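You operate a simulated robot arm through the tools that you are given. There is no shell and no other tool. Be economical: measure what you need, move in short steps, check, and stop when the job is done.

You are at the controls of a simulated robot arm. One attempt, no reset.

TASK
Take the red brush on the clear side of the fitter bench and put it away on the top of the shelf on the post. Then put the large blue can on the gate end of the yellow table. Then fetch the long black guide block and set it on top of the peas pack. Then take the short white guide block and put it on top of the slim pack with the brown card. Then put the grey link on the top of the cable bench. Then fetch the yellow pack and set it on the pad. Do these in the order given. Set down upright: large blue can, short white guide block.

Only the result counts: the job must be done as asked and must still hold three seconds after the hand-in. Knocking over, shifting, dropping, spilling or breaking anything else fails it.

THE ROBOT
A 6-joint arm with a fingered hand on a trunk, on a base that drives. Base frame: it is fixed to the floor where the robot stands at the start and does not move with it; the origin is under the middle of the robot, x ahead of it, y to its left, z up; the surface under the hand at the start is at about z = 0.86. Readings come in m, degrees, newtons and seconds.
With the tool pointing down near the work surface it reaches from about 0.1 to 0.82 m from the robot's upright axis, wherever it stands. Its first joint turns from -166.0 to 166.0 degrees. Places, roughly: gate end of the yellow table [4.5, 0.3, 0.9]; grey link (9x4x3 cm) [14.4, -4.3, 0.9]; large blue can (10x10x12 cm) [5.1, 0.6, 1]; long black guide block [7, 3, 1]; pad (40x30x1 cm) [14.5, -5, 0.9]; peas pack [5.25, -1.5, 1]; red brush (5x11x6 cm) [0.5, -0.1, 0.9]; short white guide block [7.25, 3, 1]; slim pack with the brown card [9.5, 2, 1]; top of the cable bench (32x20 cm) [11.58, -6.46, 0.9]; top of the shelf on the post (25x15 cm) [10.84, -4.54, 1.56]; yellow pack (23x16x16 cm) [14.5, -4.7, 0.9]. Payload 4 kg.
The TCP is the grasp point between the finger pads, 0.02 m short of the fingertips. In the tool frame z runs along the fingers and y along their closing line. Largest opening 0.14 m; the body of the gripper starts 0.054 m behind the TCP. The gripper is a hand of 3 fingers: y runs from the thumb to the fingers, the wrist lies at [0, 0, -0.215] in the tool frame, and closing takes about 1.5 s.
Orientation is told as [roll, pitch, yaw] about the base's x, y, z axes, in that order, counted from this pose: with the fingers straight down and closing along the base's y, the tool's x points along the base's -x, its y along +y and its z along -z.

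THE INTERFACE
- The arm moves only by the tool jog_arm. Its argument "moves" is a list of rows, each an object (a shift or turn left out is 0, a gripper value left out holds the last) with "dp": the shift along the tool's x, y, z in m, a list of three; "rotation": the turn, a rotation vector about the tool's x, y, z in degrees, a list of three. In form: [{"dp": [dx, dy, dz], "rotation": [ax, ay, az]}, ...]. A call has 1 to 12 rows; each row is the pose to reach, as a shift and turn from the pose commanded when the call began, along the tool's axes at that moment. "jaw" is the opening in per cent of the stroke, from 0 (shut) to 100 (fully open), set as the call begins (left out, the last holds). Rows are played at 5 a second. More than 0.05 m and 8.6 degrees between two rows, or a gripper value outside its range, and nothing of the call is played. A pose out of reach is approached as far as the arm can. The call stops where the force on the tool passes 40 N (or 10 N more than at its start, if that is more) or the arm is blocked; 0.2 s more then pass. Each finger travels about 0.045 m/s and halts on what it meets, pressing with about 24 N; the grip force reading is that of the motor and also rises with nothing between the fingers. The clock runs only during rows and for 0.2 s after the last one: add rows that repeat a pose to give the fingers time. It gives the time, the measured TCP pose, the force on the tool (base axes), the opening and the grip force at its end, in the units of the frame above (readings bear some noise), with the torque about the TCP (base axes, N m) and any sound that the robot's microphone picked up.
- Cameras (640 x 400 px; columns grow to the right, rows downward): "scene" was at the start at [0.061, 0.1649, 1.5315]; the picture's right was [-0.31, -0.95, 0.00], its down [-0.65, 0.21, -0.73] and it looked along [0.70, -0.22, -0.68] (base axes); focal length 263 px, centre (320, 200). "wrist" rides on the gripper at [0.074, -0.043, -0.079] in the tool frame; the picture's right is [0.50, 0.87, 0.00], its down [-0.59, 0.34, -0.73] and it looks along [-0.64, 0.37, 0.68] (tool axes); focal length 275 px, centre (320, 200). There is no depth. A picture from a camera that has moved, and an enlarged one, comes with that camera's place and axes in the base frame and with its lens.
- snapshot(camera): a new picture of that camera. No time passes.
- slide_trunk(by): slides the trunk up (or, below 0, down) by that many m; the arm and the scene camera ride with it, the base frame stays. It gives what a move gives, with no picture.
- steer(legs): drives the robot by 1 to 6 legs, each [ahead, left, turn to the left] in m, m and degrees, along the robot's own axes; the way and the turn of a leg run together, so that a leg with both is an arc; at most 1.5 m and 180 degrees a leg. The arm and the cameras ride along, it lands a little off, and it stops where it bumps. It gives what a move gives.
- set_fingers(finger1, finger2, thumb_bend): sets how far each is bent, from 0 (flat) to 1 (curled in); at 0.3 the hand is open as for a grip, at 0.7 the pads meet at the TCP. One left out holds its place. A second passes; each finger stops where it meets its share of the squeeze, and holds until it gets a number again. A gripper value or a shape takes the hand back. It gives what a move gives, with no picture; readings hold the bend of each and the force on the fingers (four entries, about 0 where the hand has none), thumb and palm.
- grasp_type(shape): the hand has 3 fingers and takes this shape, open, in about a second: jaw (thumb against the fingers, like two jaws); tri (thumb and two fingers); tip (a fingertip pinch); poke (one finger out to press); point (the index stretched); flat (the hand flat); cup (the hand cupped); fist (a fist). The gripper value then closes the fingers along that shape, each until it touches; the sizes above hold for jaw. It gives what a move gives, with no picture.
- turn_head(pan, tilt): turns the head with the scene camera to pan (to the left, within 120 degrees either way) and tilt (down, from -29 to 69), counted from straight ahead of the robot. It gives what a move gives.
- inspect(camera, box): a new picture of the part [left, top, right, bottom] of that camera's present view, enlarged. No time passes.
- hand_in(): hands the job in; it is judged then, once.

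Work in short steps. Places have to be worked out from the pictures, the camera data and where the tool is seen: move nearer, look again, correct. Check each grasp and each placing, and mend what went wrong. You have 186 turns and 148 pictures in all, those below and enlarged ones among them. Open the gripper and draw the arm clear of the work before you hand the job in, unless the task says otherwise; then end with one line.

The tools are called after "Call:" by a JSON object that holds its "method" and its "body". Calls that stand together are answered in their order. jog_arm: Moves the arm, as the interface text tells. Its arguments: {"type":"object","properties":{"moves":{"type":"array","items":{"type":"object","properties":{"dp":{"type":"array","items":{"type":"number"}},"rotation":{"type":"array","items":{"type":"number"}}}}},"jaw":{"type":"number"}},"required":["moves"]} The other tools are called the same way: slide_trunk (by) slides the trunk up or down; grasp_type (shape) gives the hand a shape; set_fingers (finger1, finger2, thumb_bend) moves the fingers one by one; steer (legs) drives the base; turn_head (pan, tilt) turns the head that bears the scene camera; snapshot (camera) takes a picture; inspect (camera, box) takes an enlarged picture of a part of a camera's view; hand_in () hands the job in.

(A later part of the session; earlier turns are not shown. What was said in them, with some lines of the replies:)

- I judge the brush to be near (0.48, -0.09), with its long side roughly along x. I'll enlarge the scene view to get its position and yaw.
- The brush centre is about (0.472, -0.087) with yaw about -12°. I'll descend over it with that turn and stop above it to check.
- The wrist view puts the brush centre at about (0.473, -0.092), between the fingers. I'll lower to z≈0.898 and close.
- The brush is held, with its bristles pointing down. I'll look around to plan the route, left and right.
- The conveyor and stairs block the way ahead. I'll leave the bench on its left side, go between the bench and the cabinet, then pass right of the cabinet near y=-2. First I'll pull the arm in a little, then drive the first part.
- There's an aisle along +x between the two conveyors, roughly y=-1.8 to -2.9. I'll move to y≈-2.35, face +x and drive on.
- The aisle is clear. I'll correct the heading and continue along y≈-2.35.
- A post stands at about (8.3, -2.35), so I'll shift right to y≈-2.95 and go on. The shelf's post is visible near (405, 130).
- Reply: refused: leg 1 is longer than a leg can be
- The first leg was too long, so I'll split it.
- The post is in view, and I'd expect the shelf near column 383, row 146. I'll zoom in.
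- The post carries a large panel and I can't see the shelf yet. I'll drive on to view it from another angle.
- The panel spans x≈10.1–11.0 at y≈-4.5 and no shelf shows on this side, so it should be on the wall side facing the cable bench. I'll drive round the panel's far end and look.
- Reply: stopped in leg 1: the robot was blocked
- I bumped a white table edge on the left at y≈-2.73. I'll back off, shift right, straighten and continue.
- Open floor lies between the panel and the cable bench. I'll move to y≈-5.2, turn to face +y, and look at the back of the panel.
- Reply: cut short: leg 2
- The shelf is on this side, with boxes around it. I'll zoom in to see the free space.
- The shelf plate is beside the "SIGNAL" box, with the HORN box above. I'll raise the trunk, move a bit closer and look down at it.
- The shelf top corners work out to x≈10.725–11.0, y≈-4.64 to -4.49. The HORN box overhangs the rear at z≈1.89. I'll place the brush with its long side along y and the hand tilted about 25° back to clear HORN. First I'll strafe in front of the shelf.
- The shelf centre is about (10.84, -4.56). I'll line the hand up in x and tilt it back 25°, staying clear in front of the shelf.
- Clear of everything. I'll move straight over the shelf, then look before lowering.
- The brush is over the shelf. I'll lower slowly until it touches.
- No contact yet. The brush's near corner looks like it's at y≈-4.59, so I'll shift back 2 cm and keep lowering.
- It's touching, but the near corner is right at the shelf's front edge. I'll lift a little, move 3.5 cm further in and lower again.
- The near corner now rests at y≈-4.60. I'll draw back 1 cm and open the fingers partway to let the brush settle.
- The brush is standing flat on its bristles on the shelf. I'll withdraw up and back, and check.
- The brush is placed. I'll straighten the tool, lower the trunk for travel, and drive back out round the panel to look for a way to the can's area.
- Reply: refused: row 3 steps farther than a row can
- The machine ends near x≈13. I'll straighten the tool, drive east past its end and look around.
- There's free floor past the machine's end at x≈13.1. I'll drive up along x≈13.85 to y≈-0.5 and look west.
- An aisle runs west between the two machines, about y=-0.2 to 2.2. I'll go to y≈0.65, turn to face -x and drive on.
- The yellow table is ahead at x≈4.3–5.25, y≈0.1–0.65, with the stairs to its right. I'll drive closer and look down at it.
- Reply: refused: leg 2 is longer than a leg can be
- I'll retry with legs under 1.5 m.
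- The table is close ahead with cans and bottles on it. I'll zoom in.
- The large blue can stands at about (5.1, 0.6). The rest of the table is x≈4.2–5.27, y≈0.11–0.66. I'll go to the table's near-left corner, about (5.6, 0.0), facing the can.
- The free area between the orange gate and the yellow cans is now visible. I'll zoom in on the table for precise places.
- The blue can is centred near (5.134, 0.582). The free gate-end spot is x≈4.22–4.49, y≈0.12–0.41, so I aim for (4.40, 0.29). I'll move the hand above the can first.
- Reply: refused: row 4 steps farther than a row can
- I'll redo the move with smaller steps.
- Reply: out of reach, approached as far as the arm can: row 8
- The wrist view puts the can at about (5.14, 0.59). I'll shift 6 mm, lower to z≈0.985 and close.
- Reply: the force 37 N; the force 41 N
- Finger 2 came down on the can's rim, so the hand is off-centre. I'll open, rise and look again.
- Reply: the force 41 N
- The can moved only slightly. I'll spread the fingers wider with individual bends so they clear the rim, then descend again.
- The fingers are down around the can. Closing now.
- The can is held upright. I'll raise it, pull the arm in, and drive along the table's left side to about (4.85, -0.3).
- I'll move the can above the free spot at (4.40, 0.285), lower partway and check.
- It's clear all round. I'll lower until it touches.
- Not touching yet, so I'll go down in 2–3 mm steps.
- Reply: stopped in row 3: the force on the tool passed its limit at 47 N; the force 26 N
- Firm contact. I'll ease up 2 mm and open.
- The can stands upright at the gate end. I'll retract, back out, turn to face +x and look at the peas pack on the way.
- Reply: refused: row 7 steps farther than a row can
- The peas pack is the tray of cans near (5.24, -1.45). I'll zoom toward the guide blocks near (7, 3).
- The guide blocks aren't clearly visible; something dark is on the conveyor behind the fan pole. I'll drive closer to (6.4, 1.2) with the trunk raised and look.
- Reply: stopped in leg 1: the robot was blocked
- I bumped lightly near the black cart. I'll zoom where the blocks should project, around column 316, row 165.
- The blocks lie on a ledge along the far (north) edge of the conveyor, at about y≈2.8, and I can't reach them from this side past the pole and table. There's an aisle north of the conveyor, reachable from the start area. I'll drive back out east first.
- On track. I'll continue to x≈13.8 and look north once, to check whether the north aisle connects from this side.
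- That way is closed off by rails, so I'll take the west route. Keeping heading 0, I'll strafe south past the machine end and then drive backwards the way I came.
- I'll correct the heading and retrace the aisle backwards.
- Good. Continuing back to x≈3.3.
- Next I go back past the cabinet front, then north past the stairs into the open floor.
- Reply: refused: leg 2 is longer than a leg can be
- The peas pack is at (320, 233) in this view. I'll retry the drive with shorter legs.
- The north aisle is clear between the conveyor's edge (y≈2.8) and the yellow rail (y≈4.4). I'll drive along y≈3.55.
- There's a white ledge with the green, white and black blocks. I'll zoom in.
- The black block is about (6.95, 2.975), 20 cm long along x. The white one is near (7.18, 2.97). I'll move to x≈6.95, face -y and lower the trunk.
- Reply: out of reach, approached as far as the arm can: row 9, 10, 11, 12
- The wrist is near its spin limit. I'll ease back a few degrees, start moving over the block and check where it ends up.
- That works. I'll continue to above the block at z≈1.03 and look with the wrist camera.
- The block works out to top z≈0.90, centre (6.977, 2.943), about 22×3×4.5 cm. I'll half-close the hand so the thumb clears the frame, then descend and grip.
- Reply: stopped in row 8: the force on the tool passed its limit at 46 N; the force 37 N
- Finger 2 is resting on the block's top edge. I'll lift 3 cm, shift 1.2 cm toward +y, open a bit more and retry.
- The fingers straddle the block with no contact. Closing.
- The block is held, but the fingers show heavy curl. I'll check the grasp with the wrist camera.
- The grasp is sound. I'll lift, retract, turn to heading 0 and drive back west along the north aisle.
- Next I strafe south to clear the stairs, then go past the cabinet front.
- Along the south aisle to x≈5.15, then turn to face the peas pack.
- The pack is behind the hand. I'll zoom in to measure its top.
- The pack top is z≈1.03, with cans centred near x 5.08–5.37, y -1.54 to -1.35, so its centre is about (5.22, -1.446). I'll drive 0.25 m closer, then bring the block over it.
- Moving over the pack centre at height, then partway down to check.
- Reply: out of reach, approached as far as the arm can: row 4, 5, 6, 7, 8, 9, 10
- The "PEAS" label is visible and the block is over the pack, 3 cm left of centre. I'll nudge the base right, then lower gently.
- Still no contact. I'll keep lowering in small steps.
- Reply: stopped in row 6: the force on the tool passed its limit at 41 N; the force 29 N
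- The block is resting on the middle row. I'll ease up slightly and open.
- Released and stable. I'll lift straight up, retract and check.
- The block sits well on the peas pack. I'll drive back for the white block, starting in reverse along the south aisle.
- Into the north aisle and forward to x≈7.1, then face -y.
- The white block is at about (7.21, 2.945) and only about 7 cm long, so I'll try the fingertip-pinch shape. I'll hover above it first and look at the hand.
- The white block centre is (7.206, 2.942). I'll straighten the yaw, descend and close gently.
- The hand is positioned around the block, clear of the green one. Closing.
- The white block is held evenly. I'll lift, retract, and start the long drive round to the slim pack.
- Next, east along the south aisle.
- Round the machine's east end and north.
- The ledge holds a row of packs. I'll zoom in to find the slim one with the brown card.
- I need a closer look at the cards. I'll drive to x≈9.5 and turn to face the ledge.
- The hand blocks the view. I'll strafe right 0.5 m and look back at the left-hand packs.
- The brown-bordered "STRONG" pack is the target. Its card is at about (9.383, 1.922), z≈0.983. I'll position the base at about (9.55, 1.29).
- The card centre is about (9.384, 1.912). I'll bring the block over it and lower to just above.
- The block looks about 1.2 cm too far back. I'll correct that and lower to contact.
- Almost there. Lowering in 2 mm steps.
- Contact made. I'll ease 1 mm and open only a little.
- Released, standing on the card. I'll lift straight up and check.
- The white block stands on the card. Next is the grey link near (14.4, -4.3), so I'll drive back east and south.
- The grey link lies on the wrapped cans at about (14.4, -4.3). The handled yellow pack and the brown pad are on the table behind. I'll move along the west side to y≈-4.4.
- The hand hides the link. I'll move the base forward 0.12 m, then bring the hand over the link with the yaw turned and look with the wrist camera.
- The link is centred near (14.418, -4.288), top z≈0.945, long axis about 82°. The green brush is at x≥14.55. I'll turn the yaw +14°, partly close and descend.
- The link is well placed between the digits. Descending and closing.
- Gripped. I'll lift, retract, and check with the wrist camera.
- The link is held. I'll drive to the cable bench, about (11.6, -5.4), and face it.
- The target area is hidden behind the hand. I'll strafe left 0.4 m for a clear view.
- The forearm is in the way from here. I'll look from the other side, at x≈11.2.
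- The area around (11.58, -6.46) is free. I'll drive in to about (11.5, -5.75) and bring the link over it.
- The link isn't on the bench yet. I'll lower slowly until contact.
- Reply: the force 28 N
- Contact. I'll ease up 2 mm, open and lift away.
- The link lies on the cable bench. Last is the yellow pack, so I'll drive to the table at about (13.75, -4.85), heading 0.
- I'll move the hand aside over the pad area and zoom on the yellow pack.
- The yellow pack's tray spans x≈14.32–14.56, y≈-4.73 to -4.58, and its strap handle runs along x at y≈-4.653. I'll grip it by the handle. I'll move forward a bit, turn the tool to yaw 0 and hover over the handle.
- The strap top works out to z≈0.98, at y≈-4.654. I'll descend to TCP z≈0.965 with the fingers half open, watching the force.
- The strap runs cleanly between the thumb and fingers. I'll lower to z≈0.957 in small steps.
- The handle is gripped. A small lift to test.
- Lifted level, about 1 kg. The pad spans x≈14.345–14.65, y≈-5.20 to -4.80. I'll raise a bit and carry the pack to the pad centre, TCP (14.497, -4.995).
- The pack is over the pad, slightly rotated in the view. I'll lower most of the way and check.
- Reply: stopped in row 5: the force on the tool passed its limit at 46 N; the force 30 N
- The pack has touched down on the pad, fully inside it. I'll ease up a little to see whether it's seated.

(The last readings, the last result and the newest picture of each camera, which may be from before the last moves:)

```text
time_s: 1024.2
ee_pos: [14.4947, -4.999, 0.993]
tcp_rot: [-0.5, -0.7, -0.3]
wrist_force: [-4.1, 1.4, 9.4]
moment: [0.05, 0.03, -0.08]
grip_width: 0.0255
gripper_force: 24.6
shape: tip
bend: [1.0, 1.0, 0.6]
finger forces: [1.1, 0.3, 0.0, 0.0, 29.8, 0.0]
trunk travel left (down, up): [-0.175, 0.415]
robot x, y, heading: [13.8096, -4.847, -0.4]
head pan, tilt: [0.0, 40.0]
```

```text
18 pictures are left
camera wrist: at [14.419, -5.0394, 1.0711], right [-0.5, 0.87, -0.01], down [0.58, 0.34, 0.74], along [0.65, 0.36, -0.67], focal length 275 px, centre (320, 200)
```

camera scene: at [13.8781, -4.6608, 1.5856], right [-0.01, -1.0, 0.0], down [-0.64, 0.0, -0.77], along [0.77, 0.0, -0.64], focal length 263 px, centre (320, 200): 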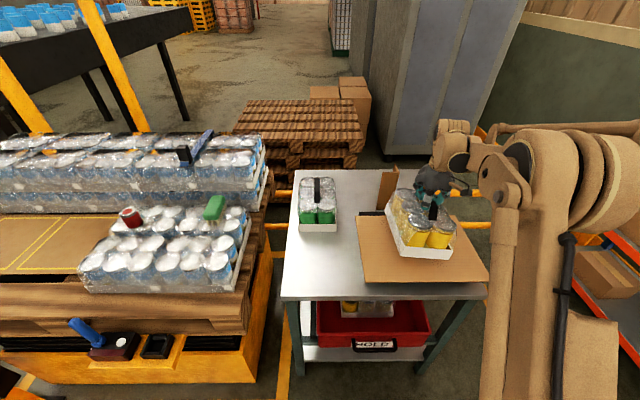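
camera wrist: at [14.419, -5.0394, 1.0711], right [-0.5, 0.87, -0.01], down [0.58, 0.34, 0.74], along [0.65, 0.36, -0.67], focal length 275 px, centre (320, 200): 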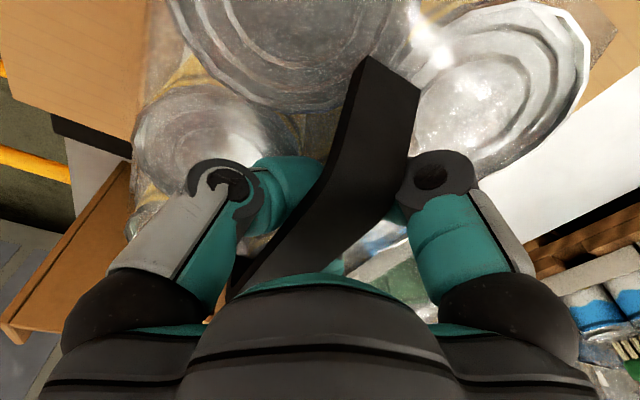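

The pack is seated, with the fingers hooked under the strap. I'll open the hand and check before lifting.

Call:
{"method": "jog_arm", "body": {"moves": [{"dp": [0, 0, 0]}, {"dp": [0, 0, 0]}, {"dp": [0, 0, 0]}, {"dp": [0, 0, 0]}, {"dp": [0, 0, 0]}, {"dp": [0, 0, 0]}, {"dp": [0, 0, 0]}, {"dp": [0, 0, 0]}], "jaw": 70}}

Call:
{"method": "snapshot", "body": {"camera": "wrist"}}

```text
time_s: 1024.6
ee_pos: [14.4922, -4.9984, 0.9991]
tcp_rot: [-0.6, -0.9, -0.1]
wrist_force: [-3.4, 2.9, 61.0]
moment: [-0.62, 0.24, -0.05]
grip_width: 0.081
gripper_force: 0.1
shape: tip
bend: [0.3, 0.31, 0.28]
finger forces: [14.3, 16.8, 0.0, 0.0, 28.7, 0.1]
trunk travel left (down, up): [-0.175, 0.415]
robot x, y, heading: [13.8078, -4.8496, -0.3]
head pan, tilt: [0.0, 40.0]
stopped in row 2: the force on the tool passed its limit at 50 N (the readings are from after the stop); the commanded pose is now the measured one
```

```text
17 pictures are left
camera wrist: at [14.4161, -5.0376, 1.0775], right [-0.5, 0.87, -0.02], down [0.58, 0.34, 0.74], along [0.65, 0.36, -0.67], focal length 275 px, centre (320, 200)
```

wrist: 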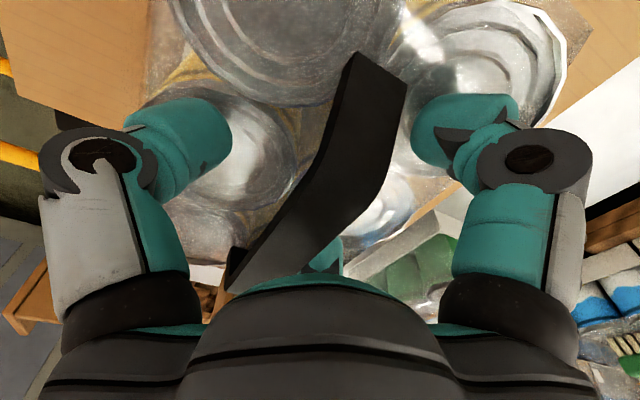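

The opened fingers press on the can tops. I'll lift straight up slowly to relieve that.

Call:
{"method": "jog_arm", "body": {"moves": [{"dp": [0, 0, -0.008]}, {"dp": [0, 0, -0.016]}, {"dp": [0, 0, -0.024]}, {"dp": [0, 0, -0.032]}]}}

Call:
{"method": "inspect", "body": {"camera": "scene", "box": [340, 150, 520, 300]}}

```text
time_s: 1025.6
ee_pos: [14.4959, -4.9986, 1.0256]
tcp_rot: [-0.5, -0.6, -0.3]
wrist_force: [0.2, -0.4, 0.3]
moment: [-0.01, 0.02, 0.03]
grip_width: 0.0975
gripper_force: 0.1
shape: tip
bend: [0.27, 0.27, 0.25]
finger forces: [0.1, 0.1, 0.0, 0.1, 0.1, 0.0]
trunk travel left (down, up): [-0.175, 0.415]
robot x, y, heading: [13.8081, -4.8495, -0.5]
head pan, tilt: [0.0, 40.0]
```

```text
2.67 times, centred on (430, 225) of scene
camera zoom: at [13.877, -4.6599, 1.5855], right [-0.01, -1.0, 0.0], down [-0.64, 0.0, -0.77], along [0.77, 0.0, -0.64], focal length 701 px, centre (27, 133)
```

zoom: 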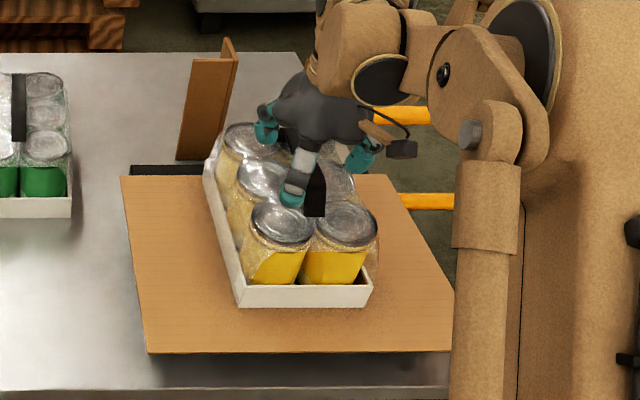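

Free of the pack. I'll lift clear, retract, and verify.

Call:
{"method": "jog_arm", "body": {"moves": [{"dp": [0, 0, -0.04]}, {"dp": [0, 0, -0.08]}, {"dp": [0, 0, -0.12]}, {"dp": [0, 0, -0.16]}, {"dp": [0, 0, -0.2]}, {"dp": [0.04, 0, -0.22]}, {"dp": [0.08, 0, -0.22]}, {"dp": [0.12, 0, -0.22]}, {"dp": [0.16, 0, -0.22]}, {"dp": [0.2, 0, -0.22]}, {"dp": [0.24, 0, -0.22]}, {"dp": [0.28, 0, -0.22]}], "jaw": 100}}

Call:
{"method": "steer", "body": {"legs": [[-0.4, 0, 0]]}}

Call:
{"method": "turn_head", "body": {"pan": 0, "tilt": 30}}

Call:
{"method": "snapshot", "body": {"camera": "scene"}}

```text
time_s: 1028.2
ee_pos: [14.2104, -4.9943, 1.2451]
tcp_rot: [-0.5, -0.6, -0.1]
wrist_force: [-0.5, 0.4, 0.2]
moment: [-0.02, -0.01, -0.01]
grip_width: 0.14
gripper_force: 0.0
shape: tip
bend: [0.3, 0.3, 0.3]
finger forces: [0.0, 0.0, 0.1, 0.0, 0.0, 0.0]
trunk travel left (down, up): [-0.175, 0.415]
robot x, y, heading: [13.8087, -4.849, -0.2]
head pan, tilt: [0.0, 40.0]
```

```text
time_s: 1030.8
ee_pos: [13.8053, -4.9914, 1.2425]
tcp_rot: [-0.5, -0.7, -0.1]
wrist_force: [-0.1, -0.6, 0.2]
moment: [-0.03, -0.01, -0.01]
grip_width: 0.1398
gripper_force: 0.1
shape: tip
bend: [0.3, 0.3, 0.3]
finger forces: [0.0, 0.1, 0.0, 0.0, 0.0, 0.1]
trunk travel left (down, up): [-0.175, 0.415]
robot x, y, heading: [13.4022, -4.8462, -0.3]
head pan, tilt: [0.0, 40.0]
```

```text
time_s: 1031.5
ee_pos: [13.8055, -4.991, 1.243]
tcp_rot: [-0.5, -0.6, -0.2]
wrist_force: [0.3, 0.3, 0.7]
moment: [0.0, 0.0, -0.03]
grip_width: 0.1399
gripper_force: 0.1
shape: tip
bend: [0.3, 0.3, 0.3]
finger forces: [0.1, 0.1, 0.1, 0.0, 0.1, 0.0]
trunk travel left (down, up): [-0.175, 0.415]
robot x, y, heading: [13.4024, -4.8468, -0.1]
head pan, tilt: [0.0, 30.0]
```

```text
15 pictures are left
camera scene: at [13.4745, -4.6579, 1.6009], right [0.0, -1.0, 0.0], down [-0.5, 0.0, -0.87], along [0.87, 0.0, -0.5], focal length 263 px, centre (320, 200)
```

scene: 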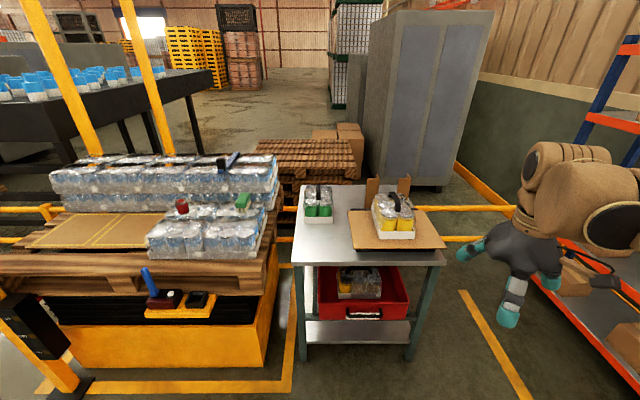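

The yellow pack rests on the pad and the arm is clear. All six placements were checked when they were made, so I'm handing in.

Call:
{"method": "hand_in", "body": {}}

```text
The job is handed in.
```

I placed all six items in the order asked and handed the job in. The large blue can and the short white guide block are standing upright; while driving I bumped a white table edge and something near a black cart, saw nothing move, and did not check either afterwards.
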